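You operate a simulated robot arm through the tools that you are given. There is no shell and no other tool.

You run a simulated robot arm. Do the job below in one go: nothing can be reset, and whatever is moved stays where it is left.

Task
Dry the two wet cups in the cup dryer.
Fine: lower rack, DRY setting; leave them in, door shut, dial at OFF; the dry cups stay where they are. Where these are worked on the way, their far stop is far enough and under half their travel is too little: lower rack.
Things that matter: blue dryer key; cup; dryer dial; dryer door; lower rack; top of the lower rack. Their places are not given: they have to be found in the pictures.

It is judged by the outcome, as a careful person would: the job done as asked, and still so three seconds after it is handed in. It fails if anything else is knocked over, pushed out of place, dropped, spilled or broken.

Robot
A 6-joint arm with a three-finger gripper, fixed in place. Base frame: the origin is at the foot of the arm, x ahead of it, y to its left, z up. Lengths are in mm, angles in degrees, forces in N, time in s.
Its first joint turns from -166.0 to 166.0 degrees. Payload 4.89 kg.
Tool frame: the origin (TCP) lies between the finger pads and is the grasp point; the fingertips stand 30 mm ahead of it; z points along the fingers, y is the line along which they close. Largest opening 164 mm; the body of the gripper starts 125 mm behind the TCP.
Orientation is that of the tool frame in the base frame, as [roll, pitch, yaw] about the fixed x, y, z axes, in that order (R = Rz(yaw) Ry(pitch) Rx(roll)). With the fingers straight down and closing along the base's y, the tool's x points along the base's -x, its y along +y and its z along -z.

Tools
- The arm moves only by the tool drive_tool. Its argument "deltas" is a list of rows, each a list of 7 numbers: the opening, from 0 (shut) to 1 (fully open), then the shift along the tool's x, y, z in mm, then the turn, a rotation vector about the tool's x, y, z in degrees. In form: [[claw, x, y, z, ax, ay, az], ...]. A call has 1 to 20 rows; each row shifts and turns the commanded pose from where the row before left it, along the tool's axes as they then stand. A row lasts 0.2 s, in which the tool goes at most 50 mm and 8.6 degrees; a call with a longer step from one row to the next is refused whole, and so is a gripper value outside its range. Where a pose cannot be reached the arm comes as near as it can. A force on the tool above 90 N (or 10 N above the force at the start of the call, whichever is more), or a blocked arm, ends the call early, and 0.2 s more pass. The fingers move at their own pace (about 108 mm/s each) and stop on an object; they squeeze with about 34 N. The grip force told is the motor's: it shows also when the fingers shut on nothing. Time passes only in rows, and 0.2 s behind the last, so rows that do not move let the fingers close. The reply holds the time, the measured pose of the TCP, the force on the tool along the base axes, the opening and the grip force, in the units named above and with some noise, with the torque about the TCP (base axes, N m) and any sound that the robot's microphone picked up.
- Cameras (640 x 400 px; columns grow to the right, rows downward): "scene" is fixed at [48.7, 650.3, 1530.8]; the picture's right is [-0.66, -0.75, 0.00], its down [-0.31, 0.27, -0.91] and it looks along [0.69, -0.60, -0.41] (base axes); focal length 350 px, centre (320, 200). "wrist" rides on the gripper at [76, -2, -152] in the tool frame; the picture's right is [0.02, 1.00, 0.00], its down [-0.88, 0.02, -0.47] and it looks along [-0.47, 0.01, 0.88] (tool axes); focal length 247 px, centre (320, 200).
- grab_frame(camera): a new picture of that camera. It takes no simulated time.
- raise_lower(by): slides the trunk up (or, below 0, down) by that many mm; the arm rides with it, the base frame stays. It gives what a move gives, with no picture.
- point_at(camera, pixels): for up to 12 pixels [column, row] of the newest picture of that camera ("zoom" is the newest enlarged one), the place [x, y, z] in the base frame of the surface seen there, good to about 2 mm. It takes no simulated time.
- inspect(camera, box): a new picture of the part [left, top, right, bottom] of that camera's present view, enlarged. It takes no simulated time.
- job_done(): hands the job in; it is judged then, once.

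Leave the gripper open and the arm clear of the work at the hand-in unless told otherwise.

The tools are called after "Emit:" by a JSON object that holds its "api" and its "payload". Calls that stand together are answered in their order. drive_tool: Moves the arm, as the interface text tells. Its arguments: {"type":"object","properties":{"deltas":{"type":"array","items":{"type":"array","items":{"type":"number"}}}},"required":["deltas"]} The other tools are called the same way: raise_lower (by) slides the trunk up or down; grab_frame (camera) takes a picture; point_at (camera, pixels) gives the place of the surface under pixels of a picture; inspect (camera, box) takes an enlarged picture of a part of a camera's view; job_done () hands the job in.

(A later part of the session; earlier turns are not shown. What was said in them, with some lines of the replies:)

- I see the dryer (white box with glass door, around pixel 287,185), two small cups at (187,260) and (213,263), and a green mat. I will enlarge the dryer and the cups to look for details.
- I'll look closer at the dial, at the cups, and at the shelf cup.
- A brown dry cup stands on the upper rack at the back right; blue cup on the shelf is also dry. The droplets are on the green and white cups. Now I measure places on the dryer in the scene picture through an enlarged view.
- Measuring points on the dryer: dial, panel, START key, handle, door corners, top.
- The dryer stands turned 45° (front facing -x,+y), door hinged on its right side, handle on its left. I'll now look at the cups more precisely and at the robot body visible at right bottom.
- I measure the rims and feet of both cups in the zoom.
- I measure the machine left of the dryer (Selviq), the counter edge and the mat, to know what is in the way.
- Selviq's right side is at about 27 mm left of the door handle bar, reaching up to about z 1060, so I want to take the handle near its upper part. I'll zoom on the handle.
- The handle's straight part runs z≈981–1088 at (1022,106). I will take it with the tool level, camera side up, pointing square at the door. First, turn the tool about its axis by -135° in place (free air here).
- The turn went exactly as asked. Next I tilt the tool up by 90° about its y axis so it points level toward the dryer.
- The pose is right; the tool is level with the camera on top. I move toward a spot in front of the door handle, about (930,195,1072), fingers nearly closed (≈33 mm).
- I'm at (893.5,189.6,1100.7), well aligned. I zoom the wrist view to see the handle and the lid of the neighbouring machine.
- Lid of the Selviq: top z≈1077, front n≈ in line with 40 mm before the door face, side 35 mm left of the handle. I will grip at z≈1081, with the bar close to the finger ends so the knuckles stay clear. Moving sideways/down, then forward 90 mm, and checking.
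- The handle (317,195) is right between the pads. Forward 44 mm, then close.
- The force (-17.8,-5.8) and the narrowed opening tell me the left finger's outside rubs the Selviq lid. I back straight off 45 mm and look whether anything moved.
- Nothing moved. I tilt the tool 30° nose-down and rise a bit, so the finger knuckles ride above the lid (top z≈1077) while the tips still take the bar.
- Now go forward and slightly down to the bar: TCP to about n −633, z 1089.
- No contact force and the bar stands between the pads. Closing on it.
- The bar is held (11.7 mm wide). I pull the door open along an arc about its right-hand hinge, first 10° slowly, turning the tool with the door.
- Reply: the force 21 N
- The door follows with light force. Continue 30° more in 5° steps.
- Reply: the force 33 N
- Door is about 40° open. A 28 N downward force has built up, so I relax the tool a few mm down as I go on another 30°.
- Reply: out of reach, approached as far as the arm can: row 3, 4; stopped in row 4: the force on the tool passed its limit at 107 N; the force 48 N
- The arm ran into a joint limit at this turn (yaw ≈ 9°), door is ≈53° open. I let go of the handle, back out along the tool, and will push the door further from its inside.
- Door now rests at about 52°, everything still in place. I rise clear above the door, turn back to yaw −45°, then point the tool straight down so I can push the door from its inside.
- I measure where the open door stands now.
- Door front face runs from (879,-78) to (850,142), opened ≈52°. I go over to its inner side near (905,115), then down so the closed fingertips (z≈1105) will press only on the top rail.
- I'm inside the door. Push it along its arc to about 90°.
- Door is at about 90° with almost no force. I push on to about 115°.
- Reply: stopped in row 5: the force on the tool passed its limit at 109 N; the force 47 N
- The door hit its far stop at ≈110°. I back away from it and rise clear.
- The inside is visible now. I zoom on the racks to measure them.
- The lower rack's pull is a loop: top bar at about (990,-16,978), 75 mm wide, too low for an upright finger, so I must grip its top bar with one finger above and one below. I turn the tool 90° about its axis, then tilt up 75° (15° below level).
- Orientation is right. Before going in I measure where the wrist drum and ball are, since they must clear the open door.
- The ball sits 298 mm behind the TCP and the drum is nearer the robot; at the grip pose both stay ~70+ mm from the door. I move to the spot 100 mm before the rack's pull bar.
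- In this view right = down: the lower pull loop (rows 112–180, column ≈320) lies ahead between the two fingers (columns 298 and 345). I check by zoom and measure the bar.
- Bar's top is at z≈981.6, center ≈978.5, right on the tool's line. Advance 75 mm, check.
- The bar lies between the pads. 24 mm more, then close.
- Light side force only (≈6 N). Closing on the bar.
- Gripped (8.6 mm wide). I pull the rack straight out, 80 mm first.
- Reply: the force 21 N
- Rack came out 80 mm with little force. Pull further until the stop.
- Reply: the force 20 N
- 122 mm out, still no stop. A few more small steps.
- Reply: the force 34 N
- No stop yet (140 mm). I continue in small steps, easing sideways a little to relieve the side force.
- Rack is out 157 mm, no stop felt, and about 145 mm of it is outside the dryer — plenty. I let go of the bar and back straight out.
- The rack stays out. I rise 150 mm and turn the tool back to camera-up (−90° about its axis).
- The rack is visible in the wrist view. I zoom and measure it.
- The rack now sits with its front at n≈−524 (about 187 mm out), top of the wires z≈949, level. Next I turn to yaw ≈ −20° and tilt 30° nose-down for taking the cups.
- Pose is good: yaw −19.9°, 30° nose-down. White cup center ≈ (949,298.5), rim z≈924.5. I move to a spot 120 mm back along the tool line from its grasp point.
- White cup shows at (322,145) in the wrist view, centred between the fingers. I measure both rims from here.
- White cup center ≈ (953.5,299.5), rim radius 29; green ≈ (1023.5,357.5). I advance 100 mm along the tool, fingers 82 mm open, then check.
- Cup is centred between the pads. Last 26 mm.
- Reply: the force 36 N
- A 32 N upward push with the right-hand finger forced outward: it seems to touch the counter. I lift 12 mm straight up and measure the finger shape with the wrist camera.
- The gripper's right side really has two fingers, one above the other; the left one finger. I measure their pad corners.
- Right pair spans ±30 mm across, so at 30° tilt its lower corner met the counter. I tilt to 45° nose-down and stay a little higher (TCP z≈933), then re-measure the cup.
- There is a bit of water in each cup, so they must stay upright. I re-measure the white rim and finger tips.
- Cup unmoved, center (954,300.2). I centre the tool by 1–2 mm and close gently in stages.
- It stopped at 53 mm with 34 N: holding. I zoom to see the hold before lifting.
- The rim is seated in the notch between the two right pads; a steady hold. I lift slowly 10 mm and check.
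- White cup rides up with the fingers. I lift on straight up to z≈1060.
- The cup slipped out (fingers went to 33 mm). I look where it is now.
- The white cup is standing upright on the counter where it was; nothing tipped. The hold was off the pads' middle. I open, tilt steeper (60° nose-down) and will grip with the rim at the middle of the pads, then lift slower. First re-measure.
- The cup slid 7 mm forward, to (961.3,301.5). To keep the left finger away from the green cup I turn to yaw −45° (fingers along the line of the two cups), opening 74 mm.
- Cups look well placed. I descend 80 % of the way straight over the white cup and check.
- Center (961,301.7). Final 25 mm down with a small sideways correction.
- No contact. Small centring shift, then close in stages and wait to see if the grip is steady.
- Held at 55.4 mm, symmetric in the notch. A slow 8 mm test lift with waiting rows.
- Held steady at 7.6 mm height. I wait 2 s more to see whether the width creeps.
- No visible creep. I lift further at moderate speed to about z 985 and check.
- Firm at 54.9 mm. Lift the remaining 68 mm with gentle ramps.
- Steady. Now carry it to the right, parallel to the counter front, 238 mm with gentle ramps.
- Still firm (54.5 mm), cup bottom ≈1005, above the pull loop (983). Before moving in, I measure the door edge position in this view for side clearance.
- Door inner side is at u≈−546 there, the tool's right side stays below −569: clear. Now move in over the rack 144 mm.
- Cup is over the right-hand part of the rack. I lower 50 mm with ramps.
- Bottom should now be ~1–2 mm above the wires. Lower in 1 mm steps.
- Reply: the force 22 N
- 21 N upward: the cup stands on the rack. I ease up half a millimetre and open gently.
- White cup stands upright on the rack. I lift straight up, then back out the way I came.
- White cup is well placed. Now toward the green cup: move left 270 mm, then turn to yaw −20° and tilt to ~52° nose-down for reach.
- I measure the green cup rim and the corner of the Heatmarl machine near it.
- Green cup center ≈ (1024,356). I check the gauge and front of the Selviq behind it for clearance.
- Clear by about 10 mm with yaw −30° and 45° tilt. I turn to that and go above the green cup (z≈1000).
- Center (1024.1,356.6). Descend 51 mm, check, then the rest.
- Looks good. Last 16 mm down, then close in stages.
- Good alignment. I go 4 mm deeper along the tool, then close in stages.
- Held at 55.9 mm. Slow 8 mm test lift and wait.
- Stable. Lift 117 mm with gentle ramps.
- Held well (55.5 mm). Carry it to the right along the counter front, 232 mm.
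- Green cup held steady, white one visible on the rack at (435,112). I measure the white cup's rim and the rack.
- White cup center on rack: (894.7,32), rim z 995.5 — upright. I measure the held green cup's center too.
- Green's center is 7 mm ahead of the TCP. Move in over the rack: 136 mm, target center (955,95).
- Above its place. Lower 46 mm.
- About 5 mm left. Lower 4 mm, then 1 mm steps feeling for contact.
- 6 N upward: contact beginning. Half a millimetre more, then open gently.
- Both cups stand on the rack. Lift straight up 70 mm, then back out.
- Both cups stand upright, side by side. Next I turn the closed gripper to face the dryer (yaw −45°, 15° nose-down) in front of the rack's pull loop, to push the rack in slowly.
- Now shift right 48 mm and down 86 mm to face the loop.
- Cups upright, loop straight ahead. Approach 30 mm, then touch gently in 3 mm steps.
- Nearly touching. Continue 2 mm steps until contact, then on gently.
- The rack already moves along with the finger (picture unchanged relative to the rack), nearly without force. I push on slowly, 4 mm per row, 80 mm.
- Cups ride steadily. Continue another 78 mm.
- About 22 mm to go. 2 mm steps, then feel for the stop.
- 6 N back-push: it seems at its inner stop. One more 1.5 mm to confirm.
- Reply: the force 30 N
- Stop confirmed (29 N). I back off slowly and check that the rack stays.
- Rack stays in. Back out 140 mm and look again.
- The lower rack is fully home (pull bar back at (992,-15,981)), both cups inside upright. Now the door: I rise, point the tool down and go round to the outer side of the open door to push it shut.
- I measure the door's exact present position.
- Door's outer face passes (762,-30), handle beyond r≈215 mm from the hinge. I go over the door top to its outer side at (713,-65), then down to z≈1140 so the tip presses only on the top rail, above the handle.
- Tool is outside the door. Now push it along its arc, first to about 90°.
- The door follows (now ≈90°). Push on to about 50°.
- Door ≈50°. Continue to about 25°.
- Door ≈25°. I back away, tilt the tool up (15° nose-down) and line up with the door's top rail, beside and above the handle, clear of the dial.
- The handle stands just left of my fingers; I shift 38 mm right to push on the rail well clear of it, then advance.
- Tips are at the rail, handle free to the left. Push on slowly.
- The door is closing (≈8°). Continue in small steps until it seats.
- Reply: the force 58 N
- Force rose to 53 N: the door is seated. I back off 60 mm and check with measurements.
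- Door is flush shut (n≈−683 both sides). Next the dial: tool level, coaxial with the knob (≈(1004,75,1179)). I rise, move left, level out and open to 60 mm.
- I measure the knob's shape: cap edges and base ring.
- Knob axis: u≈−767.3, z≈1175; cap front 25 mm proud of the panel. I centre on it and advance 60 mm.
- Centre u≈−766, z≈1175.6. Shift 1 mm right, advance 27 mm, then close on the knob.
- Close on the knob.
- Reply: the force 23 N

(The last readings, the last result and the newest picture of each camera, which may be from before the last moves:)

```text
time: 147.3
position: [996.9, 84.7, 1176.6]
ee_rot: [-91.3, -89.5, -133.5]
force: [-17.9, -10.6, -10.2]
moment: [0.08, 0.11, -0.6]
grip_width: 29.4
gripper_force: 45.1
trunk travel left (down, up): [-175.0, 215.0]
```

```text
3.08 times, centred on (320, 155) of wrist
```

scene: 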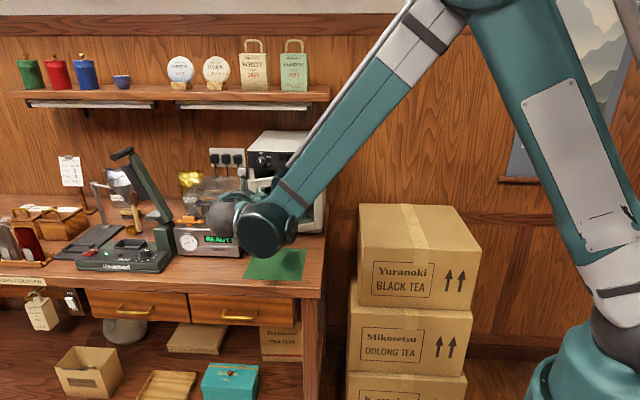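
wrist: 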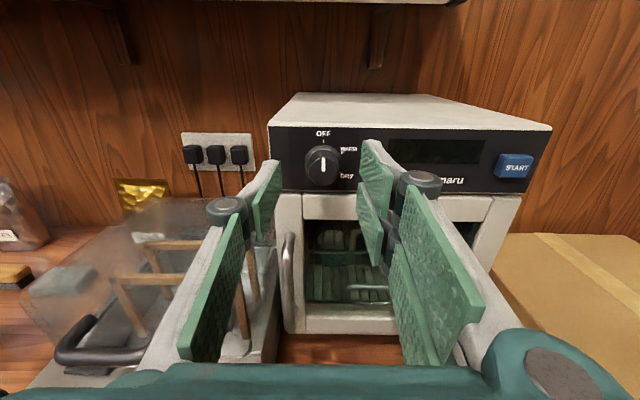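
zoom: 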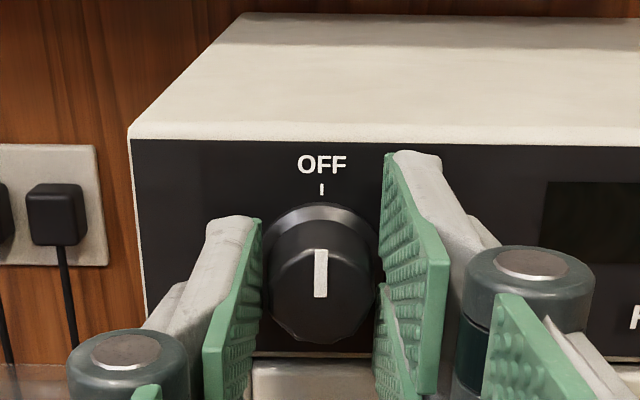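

Gripped (29.4 mm). I ease 1 mm right to relieve the side force and turn clockwise 60°, then look.

Emit:
{"api": "drive_tool", "payload": {"deltas": [[0, -0.4, 1, 0, 0, 0, 0], [0, 0, 0, 0, 0, 0, 6], [0, 0, 0, 0, 0, 0, 6], [0, 0, 0, 0, 0, 0, 6], [0, 0, 0, 0, 0, 0, 6], [0, 0, 0, 0, 0, 0, 6], [0, 0, 0, 0, 0, 0, 6], [0, 0, 0, 0, 0, 0, 6], [0, 0, 0, 0, 0, 0, 6], [0, 0, 0, 0, 0, 0, 6], [0, 0, 0, 0, 0, 0, 6]]}}

Emit:
{"api": "grab_frame", "payload": {"camera": "wrist"}}

Emit:
{"api": "inspect", "payload": {"camera": "scene", "box": [235, 130, 345, 200]}}

```text
time: 149.7
position: [995.7, 83.1, 1174.4]
ee_rot: [-90.0, -29.5, -134.7]
force: [-31.9, -10.0, -11.1]
moment: [0.11, 0.2, -1.0]
grip_width: 29.5
gripper_force: 45.1
trunk travel left (down, up): [-175.0, 215.0]
```

```text
taken
```

wrist: 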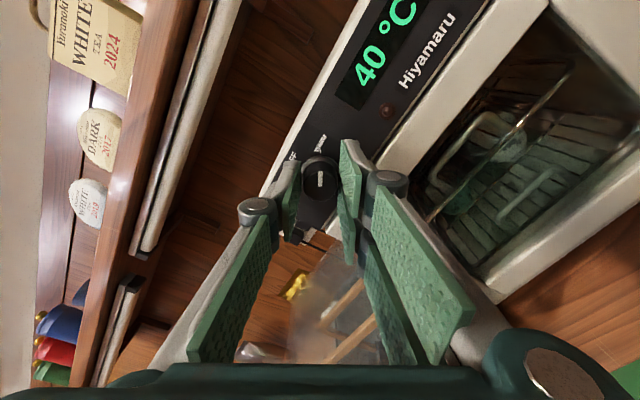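

```text
5.71 times, centred on (290, 165) of scene
```

zoom: 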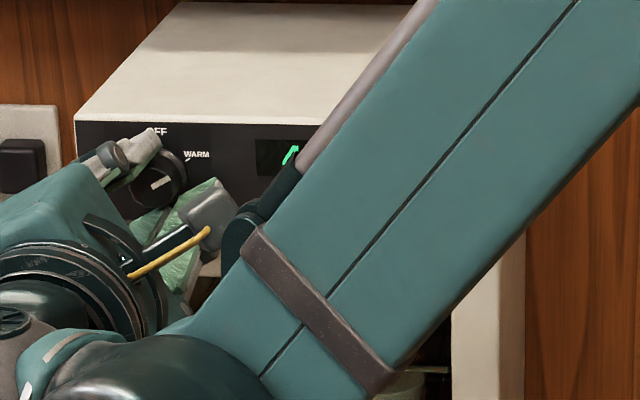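

The display shows 40 °C — WARM. I ease sideways and turn on another 60° to DRY.

Emit:
{"api": "drive_tool", "payload": {"deltas": [[0, 1.3, 0.75, -0.5, 0, 0, 0], [0, 0, 0, 0, 0, 0, 6], [0, 0, 0, 0, 0, 0, 6], [0, 0, 0, 0, 0, 0, 6], [0, 0, 0, 0, 0, 0, 6], [0, 0, 0, 0, 0, 0, 6], [0, 0, 0, 0, 0, 0, 6], [0, 0, 0, 0, 0, 0, 6], [0, 0, 0, 0, 0, 0, 6], [0, 0, 0, 0, 0, 0, 6], [0, 0, 0, 0, 0, 0, 6]]}}

Emit:
{"api": "grab_frame", "payload": {"camera": "wrist"}}

Emit:
{"api": "inspect", "payload": {"camera": "scene", "box": [235, 130, 345, 200]}}

```text
time: 152.1
position: [997.2, 84.1, 1174.0]
ee_rot: [-89.9, 30.5, -134.6]
force: [-15.9, -0.7, -32.5]
moment: [0.57, 0.6, 0.05]
grip_width: 29.3
gripper_force: 44.7
trunk travel left (down, up): [-175.0, 215.0]
```

```text
taken
```

wrist: 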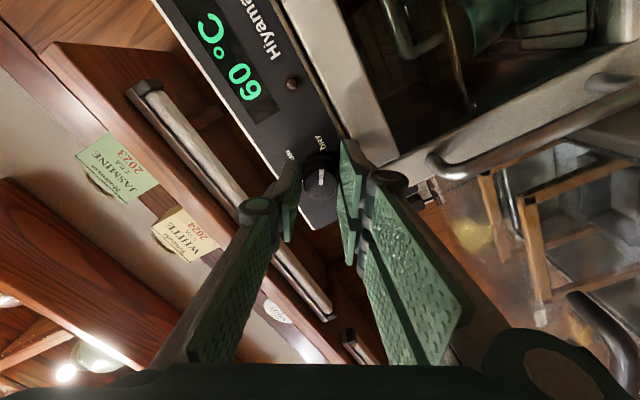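

```text
5.71 times, centred on (290, 165) of scene
```

zoom: 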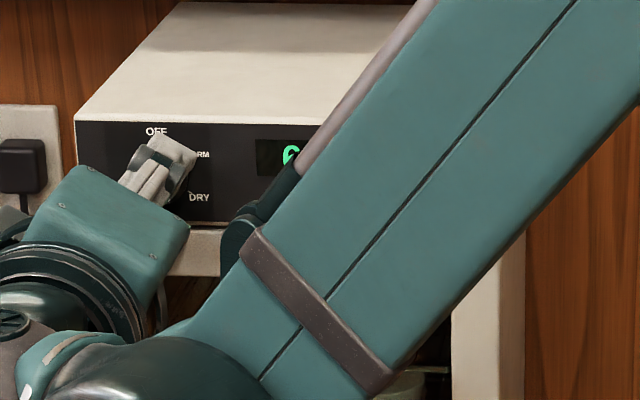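

Display reads 60 °C: DRY. I open and back straight out.

Emit:
{"api": "drive_tool", "payload": {"deltas": [[0.37, 0, 0, 0, 0, 0, 0], [0.37, 0, 0, 0, 0, 0, 0], [0.37, 0, 0, -15, 0, 0, 0], [0.37, 0, 0, -25, 0, 0, 0], [0.37, 0, 0, -30, 0, 0, 0], [0.37, 0, 0, 0, 0, 0, 0]]}}

Emit:
{"api": "grab_frame", "payload": {"camera": "wrist"}}

Emit:
{"api": "inspect", "payload": {"camera": "scene", "box": [235, 130, 345, 200]}}

```text
time: 153.5
position: [947.3, 133.6, 1175.6]
ee_rot: [-90.1, 30.3, -134.5]
force: [0.5, 0.2, 0.1]
moment: [-0.02, -0.02, -0.01]
grip_width: 60.6
gripper_force: 0.2
trunk travel left (down, up): [-175.0, 215.0]
```

```text
taken
```

wrist: 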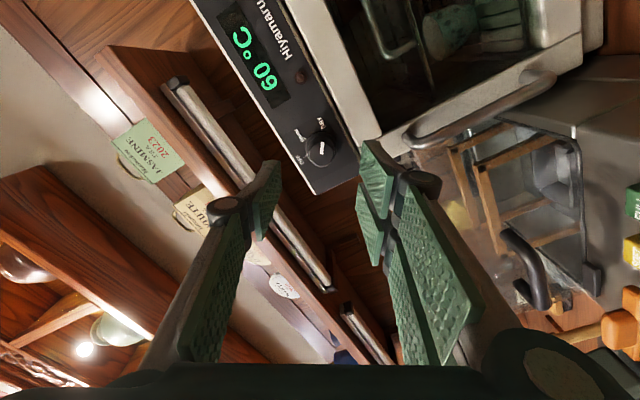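

```text
5.71 times, centred on (290, 165) of scene
```

zoom: 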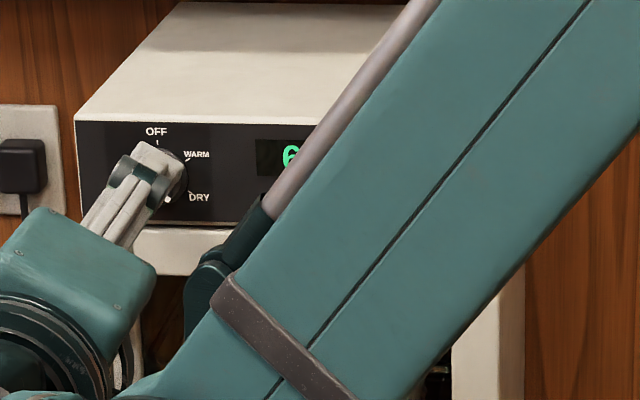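

I check the knob position in an enlarged wrist view.

Emit:
{"api": "inspect", "payload": {"camera": "wrist", "box": [230, 60, 390, 200]}}

```text
2.86 times, centred on (310, 130) of wrist
```

zoom: 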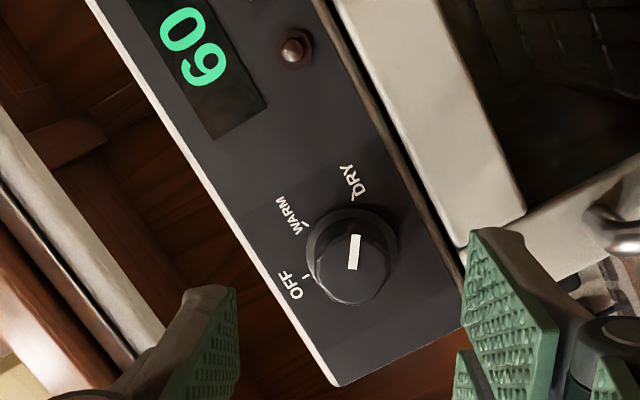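

Knob points at DRY. Now the blue START key at about (894,-53,1176): close the fingers and move 170 mm right in front of it.

Emit:
{"api": "drive_tool", "payload": {"deltas": [[0, 36.8, -21.25, 0, 0, 0, 0], [0, 36.8, -21.25, 0, 0, 0, 0], [0, 36.8, -21.25, 0, 0, 0, 0], [0, 36.8, -21.25, 0, 0, 0, 0], [0, 0, 0, 0, 0, 0, 0]]}}

Emit:
{"api": "grab_frame", "payload": {"camera": "wrist"}}

Emit:
{"api": "grab_frame", "payload": {"camera": "scene"}}

```text
time: 154.7
position: [827.7, 12.5, 1173.8]
ee_rot: [-90.0, 30.4, -134.7]
force: [-0.6, 0.6, -0.8]
moment: [0.0, 0.0, 0.03]
grip_width: 0.3
gripper_force: 33.9
trunk travel left (down, up): [-175.0, 215.0]
```

```text
taken
```

wrist: 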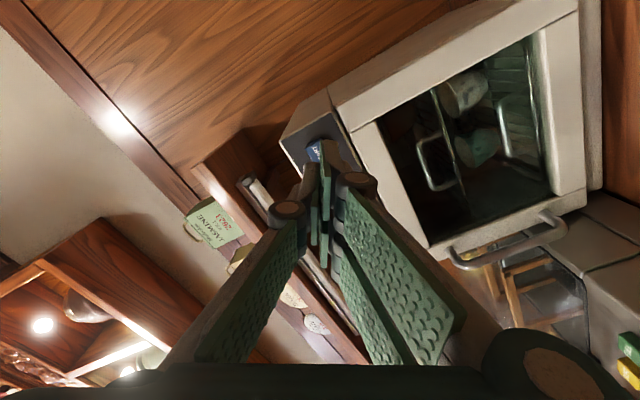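

```text
taken
```

scene: 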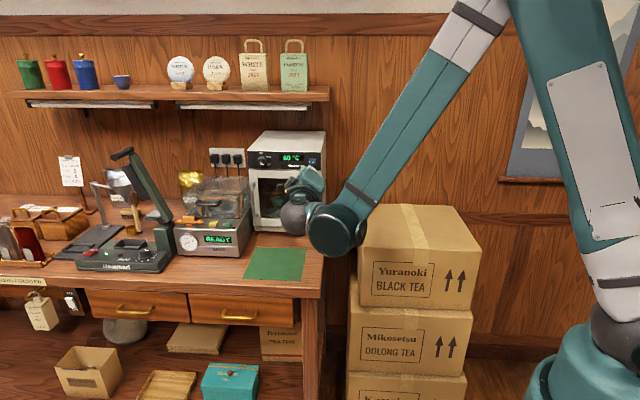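

Aligned (u −594). Raise 2 mm, advance 50 mm, then in small steps until the key yields.

Emit:
{"api": "drive_tool", "payload": {"deltas": [[0, -1, -1.7, 20, 0, 0, 0], [0, 0, 0, 20, 0, 0, 0], [0, 0, 0, 15, 0, 0, 0], [0, 0, 0, 5, 0, 0, 0], [0, 0, 0, 5, 0, 0, 0]]}}

Emit:
{"api": "inspect", "payload": {"camera": "scene", "box": [240, 125, 340, 190]}}

Emit:
{"api": "inspect", "payload": {"camera": "wrist", "box": [240, 80, 400, 220]}}

```text
time: 155.9
position: [872.0, -34.5, 1176.3]
ee_rot: [-90.0, 30.3, -134.6]
force: [0.4, -0.7, -0.7]
moment: [-0.02, -0.01, 0.01]
grip_width: 0.5
gripper_force: 34.5
trunk travel left (down, up): [-175.0, 215.0]
```

```text
6.15 times, centred on (290, 158) of scene
```

zoom: 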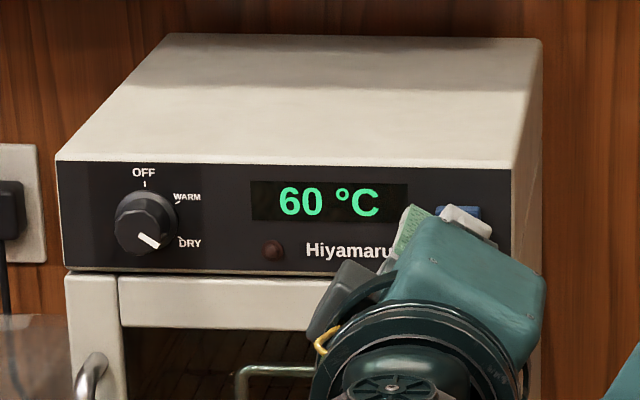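

```text
2.86 times, centred on (320, 150) of wrist
```

zoom: 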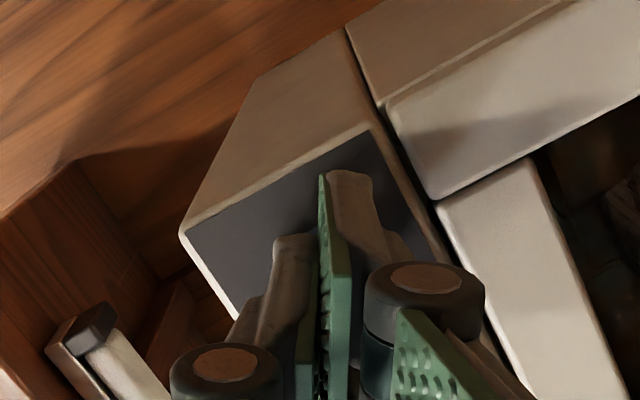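

Not touching yet. 2 mm steps.

Emit:
{"api": "drive_tool", "payload": {"deltas": [[0, 0, 0, 2, 0, 0, 0], [0, 0, 0, 2, 0, 0, 0], [0, 0, 0, 2, 0, 0, 0]]}}

Emit:
{"api": "inspect", "payload": {"camera": "scene", "box": [240, 125, 340, 190]}}

```text
time: 156.7
position: [877.3, -37.0, 1175.4]
ee_rot: [-90.0, 30.4, -134.6]
force: [-1.9, 0.9, 0.9]
moment: [0.01, 0.0, -0.02]
grip_width: 6.1
gripper_force: 45.1
trunk travel left (down, up): [-175.0, 215.0]
heard: click
```

```text
6.15 times, centred on (290, 158) of scene
```

zoom: 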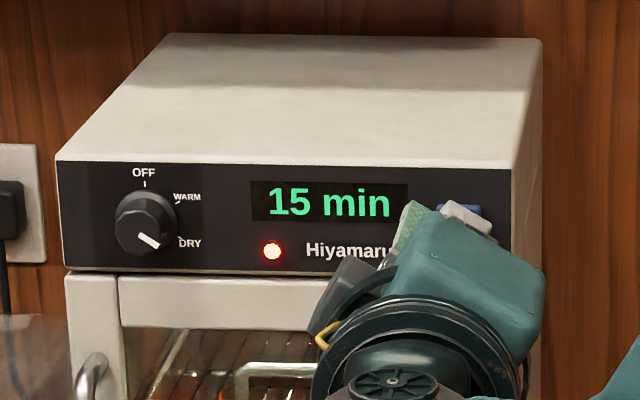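

Click heard, red lamp on, display "15 min": it runs. I back off the key and watch the display.

Emit:
{"api": "drive_tool", "payload": {"deltas": [[0, 0, 0, -10, 0, 0, 0], [0, 0, 0, -25, 0, 0, 0], [0, 0, 0, -30, 0, 0, 0], [0, 0, 0, 0, 0, 0, 0]]}}

Emit:
{"api": "inspect", "payload": {"camera": "scene", "box": [240, 125, 340, 190]}}

```text
time: 157.7
position: [829.9, 8.9, 1175.4]
ee_rot: [-90.0, 30.4, -134.7]
force: [-0.3, 0.4, -0.3]
moment: [0.0, -0.03, 0.03]
grip_width: 0.1
gripper_force: 44.7
trunk travel left (down, up): [-175.0, 215.0]
```

```text
6.15 times, centred on (290, 158) of scene
```

zoom: 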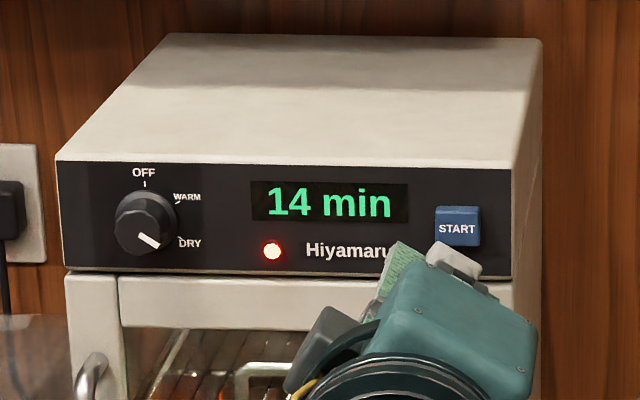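

It counts down about a minute per second. Meanwhile I return to a spot in front of the dial and wait there.

Emit:
{"api": "drive_tool", "payload": {"deltas": [[0.37, -37.45, 21.6, 0, 0, 0, 0], [0.37, -37.45, 21.6, 0, 0, 0, 0], [0.37, -37.45, 21.6, 0, 0, 0, 0], [0.37, -37.45, 21.6, 0, 0, 0, 0], [0.37, 0, 0, 0, 0, 0, 0], [0.37, 0, 0, 0, 0, 0, 0], [0.37, 0, 0, 0, 0, 0, 0], [0.37, 0, 0, 0, 0, 0, 0], [0.37, 0, 0, 0, 0, 0, 0], [0.37, 0, 0, 0, 0, 0, 0], [0.37, 0, 0, 0, 0, 0, 0], [0.37, 0, 0, 0, 0, 0, 0], [0.37, 0, 0, 0, 0, 0, 0], [0.37, 0, 0, 0, 0, 0, 0], [0.37, 0, 0, 0, 0, 0, 0], [0.37, 0, 0, 0, 0, 0, 0], [0.37, 0, 0, 0, 0, 0, 0], [0.37, 0, 0, 0, 0, 0, 0], [0.37, 0, 0, 0, 0, 0, 0], [0.37, 0, 0, 0, 0, 0, 0]]}}

Emit:
{"api": "inspect", "payload": {"camera": "scene", "box": [240, 125, 340, 190]}}

Emit:
{"api": "grab_frame", "payload": {"camera": "wrist"}}

```text
time: 161.9
position: [950.6, 130.5, 1177.5]
ee_rot: [-90.0, 30.5, -134.6]
force: [-0.6, 0.4, 1.3]
moment: [-0.01, -0.03, -0.02]
grip_width: 60.5
gripper_force: 0.0
trunk travel left (down, up): [-175.0, 215.0]
```

```text
6.15 times, centred on (290, 158) of scene
```

zoom: 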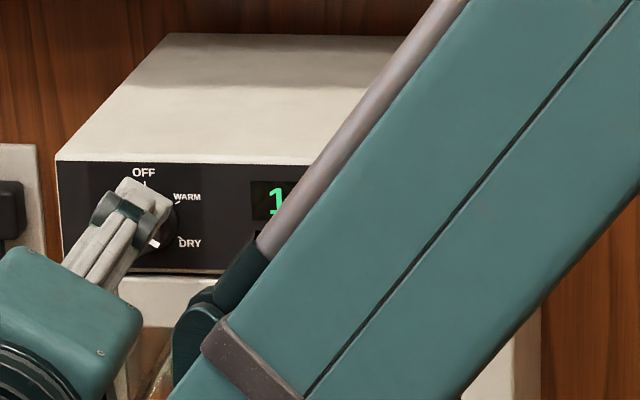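

```text
taken
```

wrist: 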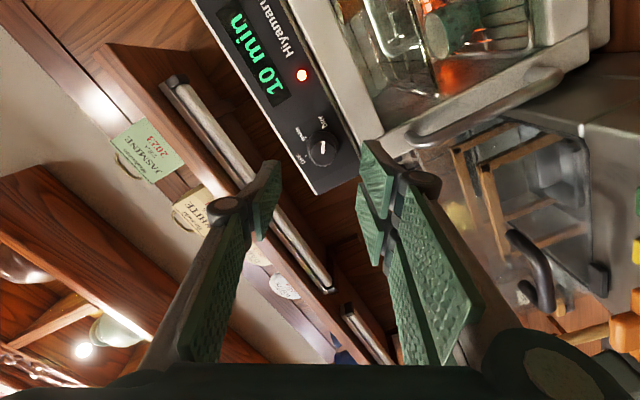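

"10 min" now, glowing inside. I wait.

Emit:
{"api": "drive_tool", "payload": {"deltas": [[0.37, 0, 0, 0, 0, 0, 0], [0.37, 0, 0, 0, 0, 0, 0], [0.37, 0, 0, 0, 0, 0, 0], [0.37, 0, 0, 0, 0, 0, 0], [0.37, 0, 0, 0, 0, 0, 0], [0.37, 0, 0, 0, 0, 0, 0], [0.37, 0, 0, 0, 0, 0, 0], [0.37, 0, 0, 0, 0, 0, 0], [0.37, 0, 0, 0, 0, 0, 0], [0.37, 0, 0, 0, 0, 0, 0], [0.37, 0, 0, 0, 0, 0, 0], [0.37, 0, 0, 0, 0, 0, 0], [0.37, 0, 0, 0, 0, 0, 0], [0.37, 0, 0, 0, 0, 0, 0], [0.37, 0, 0, 0, 0, 0, 0], [0.37, 0, 0, 0, 0, 0, 0], [0.37, 0, 0, 0, 0, 0, 0], [0.37, 0, 0, 0, 0, 0, 0], [0.37, 0, 0, 0, 0, 0, 0], [0.37, 0, 0, 0, 0, 0, 0]]}}

Emit:
{"api": "drive_tool", "payload": {"deltas": [[0.37, 0, 0, 0, 0, 0, 0], [0.37, 0, 0, 0, 0, 0, 0], [0.37, 0, 0, 0, 0, 0, 0], [0.37, 0, 0, 0, 0, 0, 0], [0.37, 0, 0, 0, 0, 0, 0], [0.37, 0, 0, 0, 0, 0, 0], [0.37, 0, 0, 0, 0, 0, 0], [0.37, 0, 0, 0, 0, 0, 0], [0.37, 0, 0, 0, 0, 0, 0], [0.37, 0, 0, 0, 0, 0, 0], [0.37, 0, 0, 0, 0, 0, 0], [0.37, 0, 0, 0, 0, 0, 0], [0.37, 0, 0, 0, 0, 0, 0], [0.37, 0, 0, 0, 0, 0, 0], [0.37, 0, 0, 0, 0, 0, 0], [0.37, 0, 0, 0, 0, 0, 0], [0.37, 0, 0, 0, 0, 0, 0], [0.37, 0, 0, 0, 0, 0, 0], [0.37, 0, 0, 0, 0, 0, 0], [0.37, 0, 0, 0, 0, 0, 0]]}}

Emit:
{"api": "grab_frame", "payload": {"camera": "wrist"}}

```text
time: 166.1
position: [952.3, 130.3, 1177.5]
ee_rot: [-90.0, 30.5, -134.6]
force: [-0.1, -0.4, 0.0]
moment: [0.0, 0.01, -0.04]
grip_width: 60.6
gripper_force: 0.1
trunk travel left (down, up): [-175.0, 215.0]
```

```text
time: 170.3
position: [952.1, 131.6, 1177.0]
ee_rot: [-90.0, 30.5, -134.6]
force: [-0.2, -0.4, -0.2]
moment: [0.02, 0.01, -0.02]
grip_width: 60.6
gripper_force: 0.0
trunk travel left (down, up): [-175.0, 215.0]
```

```text
taken
```

wrist: 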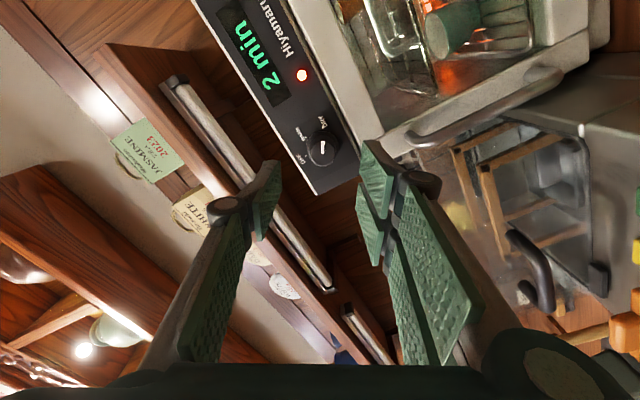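

"2 min" left. Wait about 3 s more and look.

Emit:
{"api": "drive_tool", "payload": {"deltas": [[0.37, 0, 0, 0, 0, 0, 0], [0.37, 0, 0, 0, 0, 0, 0], [0.37, 0, 0, 0, 0, 0, 0], [0.37, 0, 0, 0, 0, 0, 0], [0.37, 0, 0, 0, 0, 0, 0], [0.37, 0, 0, 0, 0, 0, 0], [0.37, 0, 0, 0, 0, 0, 0], [0.37, 0, 0, 0, 0, 0, 0], [0.37, 0, 0, 0, 0, 0, 0], [0.37, 0, 0, 0, 0, 0, 0], [0.37, 0, 0, 0, 0, 0, 0], [0.37, 0, 0, 0, 0, 0, 0], [0.37, 0, 0, 0, 0, 0, 0], [0.37, 0, 0, 0, 0, 0, 0], [0.37, 0, 0, 0, 0, 0, 0], [0.37, 0, 0, 0, 0, 0, 0]]}}

Emit:
{"api": "grab_frame", "payload": {"camera": "wrist"}}

Emit:
{"api": "grab_frame", "payload": {"camera": "scene"}}

```text
time: 173.7
position: [951.1, 132.3, 1177.5]
ee_rot: [-90.0, 30.3, -134.6]
force: [0.4, 0.7, 0.5]
moment: [0.01, 0.0, 0.01]
grip_width: 60.3
gripper_force: 0.1
trunk travel left (down, up): [-175.0, 215.0]
```

```text
taken
```

wrist: 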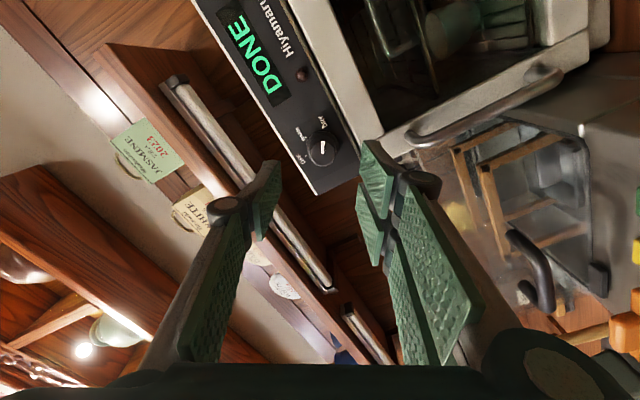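

```text
taken
```

scene: 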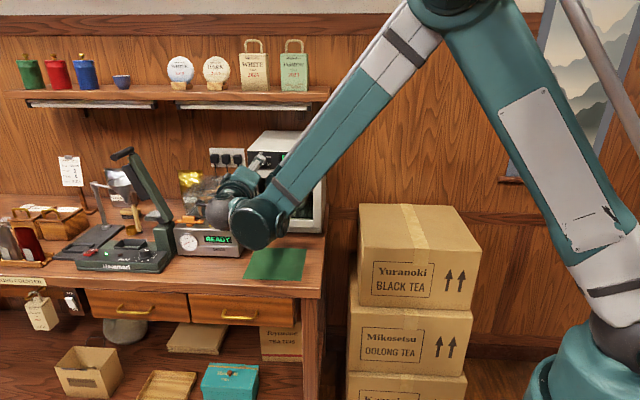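

Display says DONE, lamp off. Now turn the dial back: recentre on the knob (pads close 2 mm off the tool axis), advance to it.

Emit:
{"api": "drive_tool", "payload": {"deltas": [[0.37, 1.0, 3.57, 10, 0, 0, 0], [0.37, 0, 0, 20, 0, 0, 0], [0.37, 0, 0, 20, 0, 0, 0], [0.37, 0, 0, 10, 0, 0, 0], [0.37, 0, 0, 7, 0, 0, 0], [0.37, 0, 0, 0, 0, 0, 0]]}}

Emit:
{"api": "inspect", "payload": {"camera": "wrist", "box": [230, 80, 410, 230]}}

```text
time: 175.1
position: [1000.6, 84.8, 1173.5]
ee_rot: [-90.0, 30.4, -134.5]
force: [-0.3, 0.2, -0.4]
moment: [-0.01, 0.02, 0.03]
grip_width: 60.6
gripper_force: 0.0
trunk travel left (down, up): [-175.0, 215.0]
```

```text
2.67 times, centred on (320, 155) of wrist
```

zoom: 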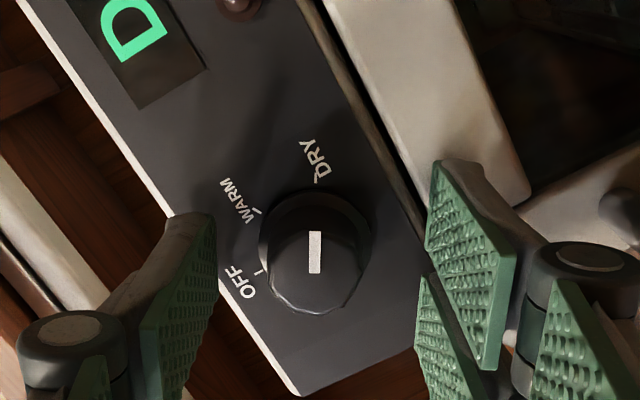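

Knob is centred between the pads (column 315 vs pads 215 and 425). Close.

Emit:
{"api": "drive_tool", "payload": {"deltas": [[0.28, 0, 0, 0, 0, 0, 0], [0.22, 0, 0, 0, 0, 0, 0], [0.15, 0, 0, 0, 0, 0, 0], [0, 0, 0, 0, 0, 0, 0], [0, 0, 0, 0, 0, 0, 0]]}}

Emit:
{"api": "inspect", "payload": {"camera": "wrist", "box": [230, 80, 410, 230]}}

```text
time: 176.3
position: [1000.0, 85.0, 1174.7]
ee_rot: [-89.9, 30.4, -134.6]
force: [2.6, -6.9, 21.0]
moment: [-0.47, -0.36, -0.25]
grip_width: 30.6
gripper_force: 45.0
trunk travel left (down, up): [-175.0, 215.0]
```

```text
2.67 times, centred on (320, 155) of wrist
```

zoom: 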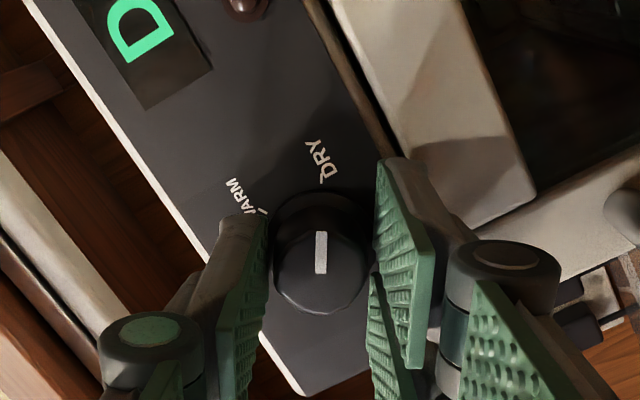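

Gripped. Turn back counter-clockwise, first 60°.

Emit:
{"api": "drive_tool", "payload": {"deltas": [[0, -0.4, -0.7, 0, 0, 0, 0], [0, 0.125, 0, 0, 0, 0, -6], [0, 0.125, 0, 0, 0, 0, -6], [0, 0.125, 0, 0, 0, 0, -6], [0, 0.125, 0, 0, 0, 0, -6], [0, 0.125, 0, 0, 0, 0, -6], [0, 0.125, 0, 0, 0, 0, -6], [0, 0.125, 0, 0, 0, 0, -6], [0, 0.125, 0, 0, 0, 0, -6], [0, 0.125, 0, 0, 0, 0, -6], [0, 0.125, 0, 0, 0, 0, -6]]}}

Emit:
{"api": "inspect", "payload": {"camera": "wrist", "box": [230, 60, 430, 230]}}

```text
time: 178.7
position: [1000.7, 85.8, 1173.2]
ee_rot: [-90.0, -29.7, -134.7]
force: [-18.7, 6.2, -31.6]
moment: [0.86, 0.78, 0.18]
grip_width: 30.4
gripper_force: 44.7
trunk travel left (down, up): [-175.0, 215.0]
```

```text
2.35 times, centred on (330, 145) of wrist
```

zoom: 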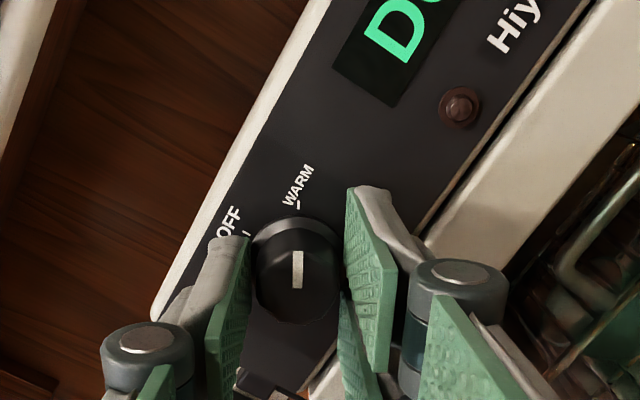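

At WARM. Ease down a little and turn the remaining 60° to OFF.

Emit:
{"api": "drive_tool", "payload": {"deltas": [[0, -0.65, 1.1, -0.5, 0, 0, 0], [0, 0.125, 0, 0, 0, 0, -6], [0, 0.125, 0, 0, 0, 0, -6], [0, 0.125, 0, 0, 0, 0, -6], [0, 0.125, 0, 0, 0, 0, -6], [0, 0.125, 0, 0, 0, 0, -6], [0, 0.125, 0, 0, 0, 0, -6], [0, 0.125, 0, 0, 0, 0, -6], [0, 0.125, 0, 0, 0, 0, -6], [0, 0.125, 0, 0, 0, 0, -6], [0, 0.125, 0, 0, 0, 0, -6]]}}

Emit:
{"api": "inspect", "payload": {"camera": "wrist", "box": [230, 60, 430, 230]}}

```text
time: 181.1
position: [998.4, 83.5, 1174.0]
ee_rot: [-85.1, -89.7, -139.4]
force: [-37.1, -9.3, -27.3]
moment: [0.79, -0.01, -1.3]
grip_width: 30.4
gripper_force: 45.1
trunk travel left (down, up): [-175.0, 215.0]
```

```text
2.35 times, centred on (330, 145) of wrist
```

zoom: 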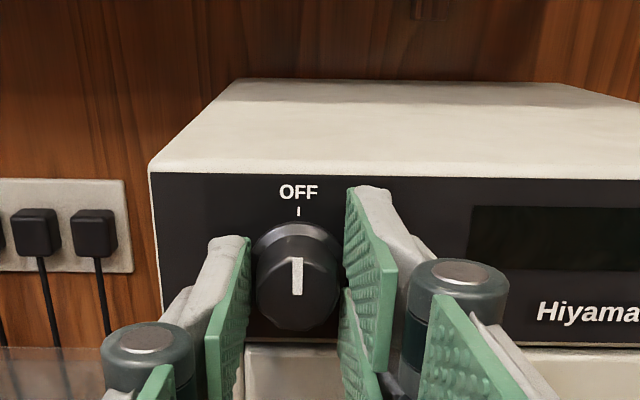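

The display is dark and the mark points at OFF. Open and back straight out.

Emit:
{"api": "drive_tool", "payload": {"deltas": [[0.37, 0, 0, 0, 0, 0, 0], [0.37, 0, 0, 0, 0, 0, 0], [0.37, 0, 0, -15, 0, 0, 0], [0.37, 0, 0, -25, 0, 0, 0], [0.37, 0, 0, -35, 0, 0, 0], [0.37, 0, 0, -35, 0, 0, 0], [0.37, 0, 0, 0, 0, 0, 0]]}}

Emit:
{"api": "grab_frame", "payload": {"camera": "wrist"}}

Emit:
{"api": "inspect", "payload": {"camera": "wrist", "box": [250, 90, 450, 300]}}

```text
time: 182.7
position: [919.9, 161.8, 1173.5]
ee_rot: [-88.3, -89.6, -136.4]
force: [-0.2, -0.3, 0.2]
moment: [-0.04, -0.01, 0.01]
grip_width: 60.9
gripper_force: 0.0
trunk travel left (down, up): [-175.0, 215.0]
```

```text
taken
```

wrist: 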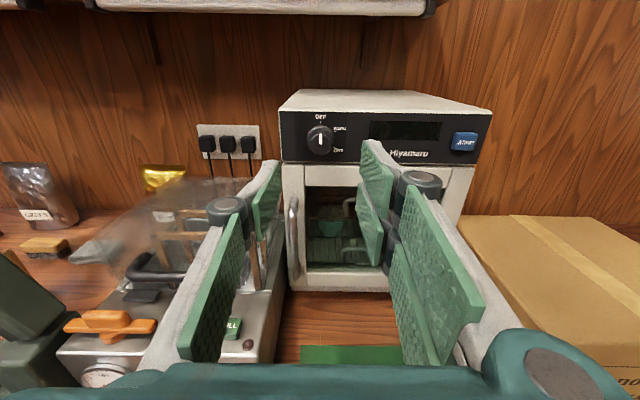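

```text
1.90 times, centred on (350, 195) of wrist
```

zoom: 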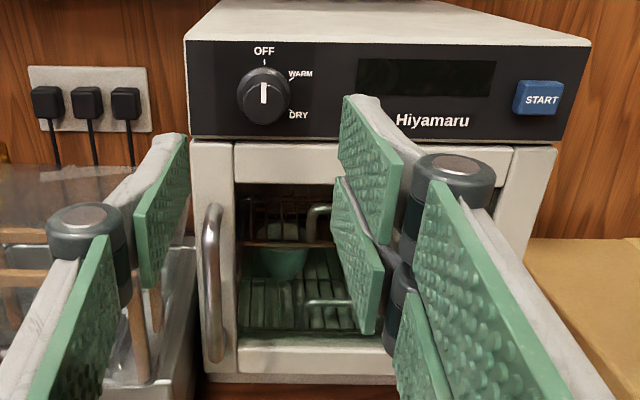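

Dial at OFF, door shut. I retreat up and away, then inspect the inside from the scene camera.

Emit:
{"api": "drive_tool", "payload": {"deltas": [[0.5, 10, 0, -40, 0, 0, 0], [0.5, 20, 0, -40, 0, 0, 0], [0.5, 30, 20, -25, 0, 0, 0], [0.5, 35, 30, 0, 0, 0, 0], [0.5, 35, 30, 0, 0, 0, 0], [0.5, 35, 30, 0, 0, 0, 0], [0.5, 20, 40, 0, 0, 0, 0], [0.5, 0, 45, 0, 0, 0, 0], [0.5, 0, 45, 0, 0, 0, 0], [0.5, 0, 45, 0, 0, 0, 0]]}}

Emit:
{"api": "grab_frame", "payload": {"camera": "scene"}}

Emit:
{"api": "inspect", "payload": {"camera": "scene", "box": [240, 125, 335, 245]}}

```text
time: 184.9
position: [644.9, 31.8, 1357.8]
ee_rot: [-88.2, -89.7, -136.4]
force: [0.9, 2.5, -0.2]
moment: [-0.1, -0.09, -0.32]
grip_width: 82.2
gripper_force: 0.1
trunk travel left (down, up): [-175.0, 215.0]
```

```text
taken
```

scene: 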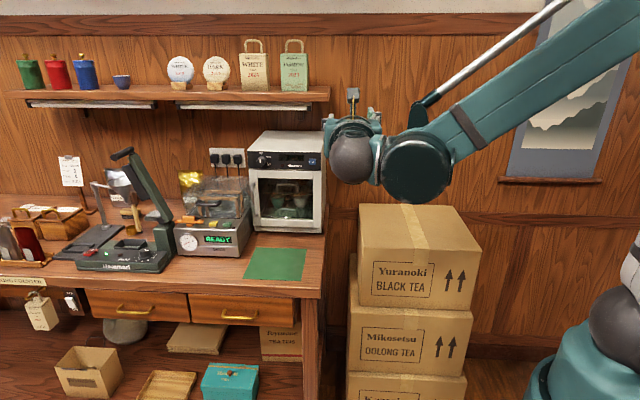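

```text
3.33 times, centred on (288, 185) of scene
```

zoom: 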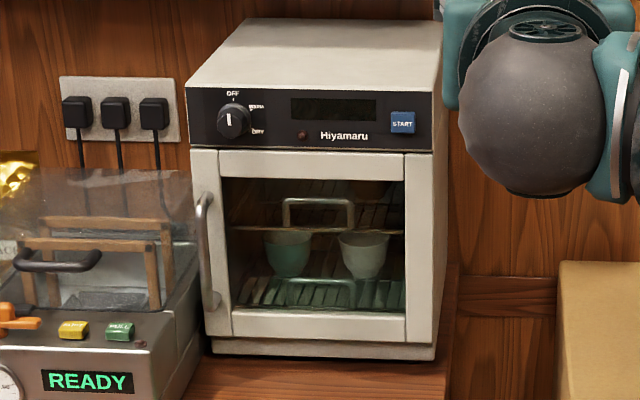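

Both cups stand inside. I zoom in on the cups (droplets gone?), the dial and the upper rack's dry cup.

Emit:
{"api": "inspect", "payload": {"camera": "scene", "box": [255, 170, 315, 230]}}

Emit:
{"api": "inspect", "payload": {"camera": "scene", "box": [245, 145, 327, 180]}}

Emit:
{"api": "point_at", "payload": {"camera": "scene", "pixels": [[257, 185], [258, 220], [320, 180], [318, 215], [270, 222]]}}

```text
6.67 times, centred on (285, 200) of scene
```

zoom: 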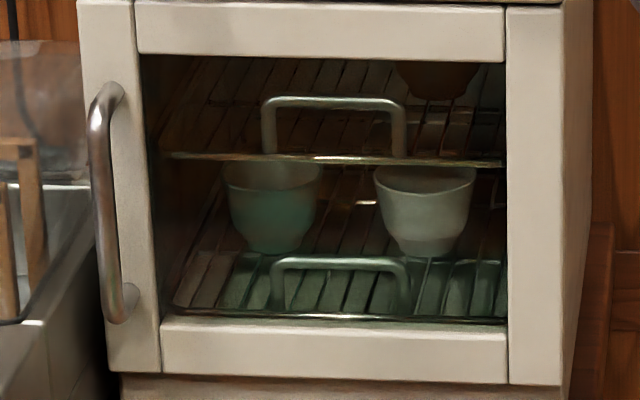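

```text
7.80 times, centred on (286, 162) of scene
```

zoom: 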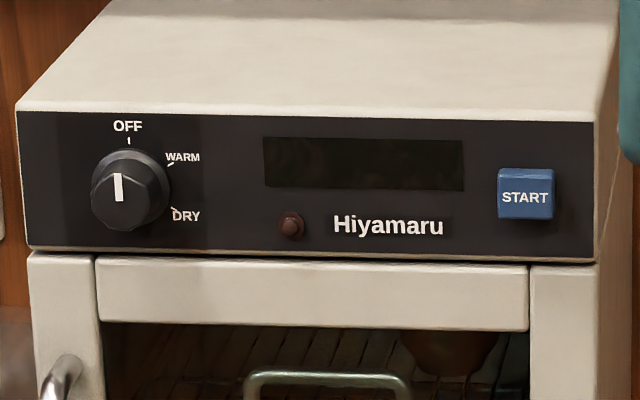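

```text
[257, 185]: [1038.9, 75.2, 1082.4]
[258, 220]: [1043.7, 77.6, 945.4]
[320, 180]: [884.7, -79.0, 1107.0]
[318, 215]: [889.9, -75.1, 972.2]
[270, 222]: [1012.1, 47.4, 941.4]
```

Droplets are gone, both cups dry and upright on the lower rack, door flush, dial at OFF, the brown cup still on the upper rack. I open the gripper fully and let things settle.

Emit:
{"api": "drive_tool", "payload": {"deltas": [[1, 0, 0, 0, 0, 0, 0], [1, 0, 0, 0, 0, 0, 0], [1, 0, 0, 0, 0, 0, 0], [1, 0, 0, 0, 0, 0, 0], [1, 0, 0, 0, 0, 0, 0]]}}

Emit:
{"api": "grab_frame", "payload": {"camera": "scene"}}

```text
time: 186.1
position: [645.9, 30.5, 1358.8]
ee_rot: [-87.6, -89.6, -137.1]
force: [-0.4, 0.7, 0.6]
moment: [0.01, 0.03, 0.0]
grip_width: 164.0
gripper_force: 0.1
trunk travel left (down, up): [-175.0, 215.0]
```

```text
taken
```

scene: 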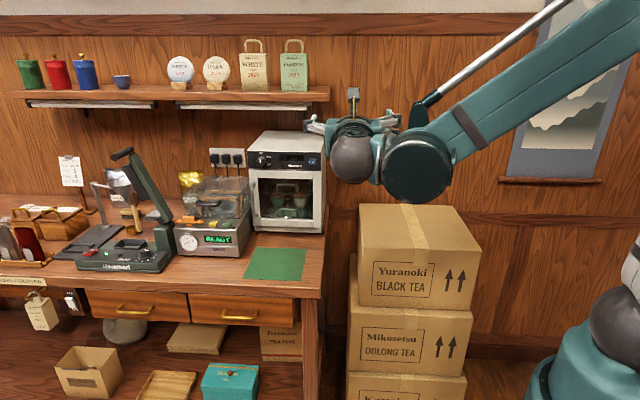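

Everything is in its place, gripper open and arm clear. I hand the job in.

Emit:
{"api": "job_done", "payload": {}}

```text
The job is handed in.
```

The two wet cups have been dried and the job is handed in. They went through the full DRY cycle on the lower rack, and the display read DONE at the end.

- **Final state:** Both cups are upright on the lower rack with the droplets gone. The door is shut and the dial is at OFF.
- **Dry cups:** I did not touch the brown cup on the upper rack or the blue one on the shelf, and both are still in place.
- **Lower rack:** I pulled it out about 187 mm without feeling a hard stop. It is now pushed fully back in.
- **Slip:** On my first lift the white cup slid out of the fingers and ended up standing on the counter about 7 mm from where it began. It stayed upright and I saw no spill. I took a firmer grip and moved it without further trouble.
- **Light contacts:** On the first approach to the door handle a finger brushed the lid of the machine next to the dryer. Later a finger pressed on the counter while I was reaching for the white cup. Nothing appeared to have moved in either case.
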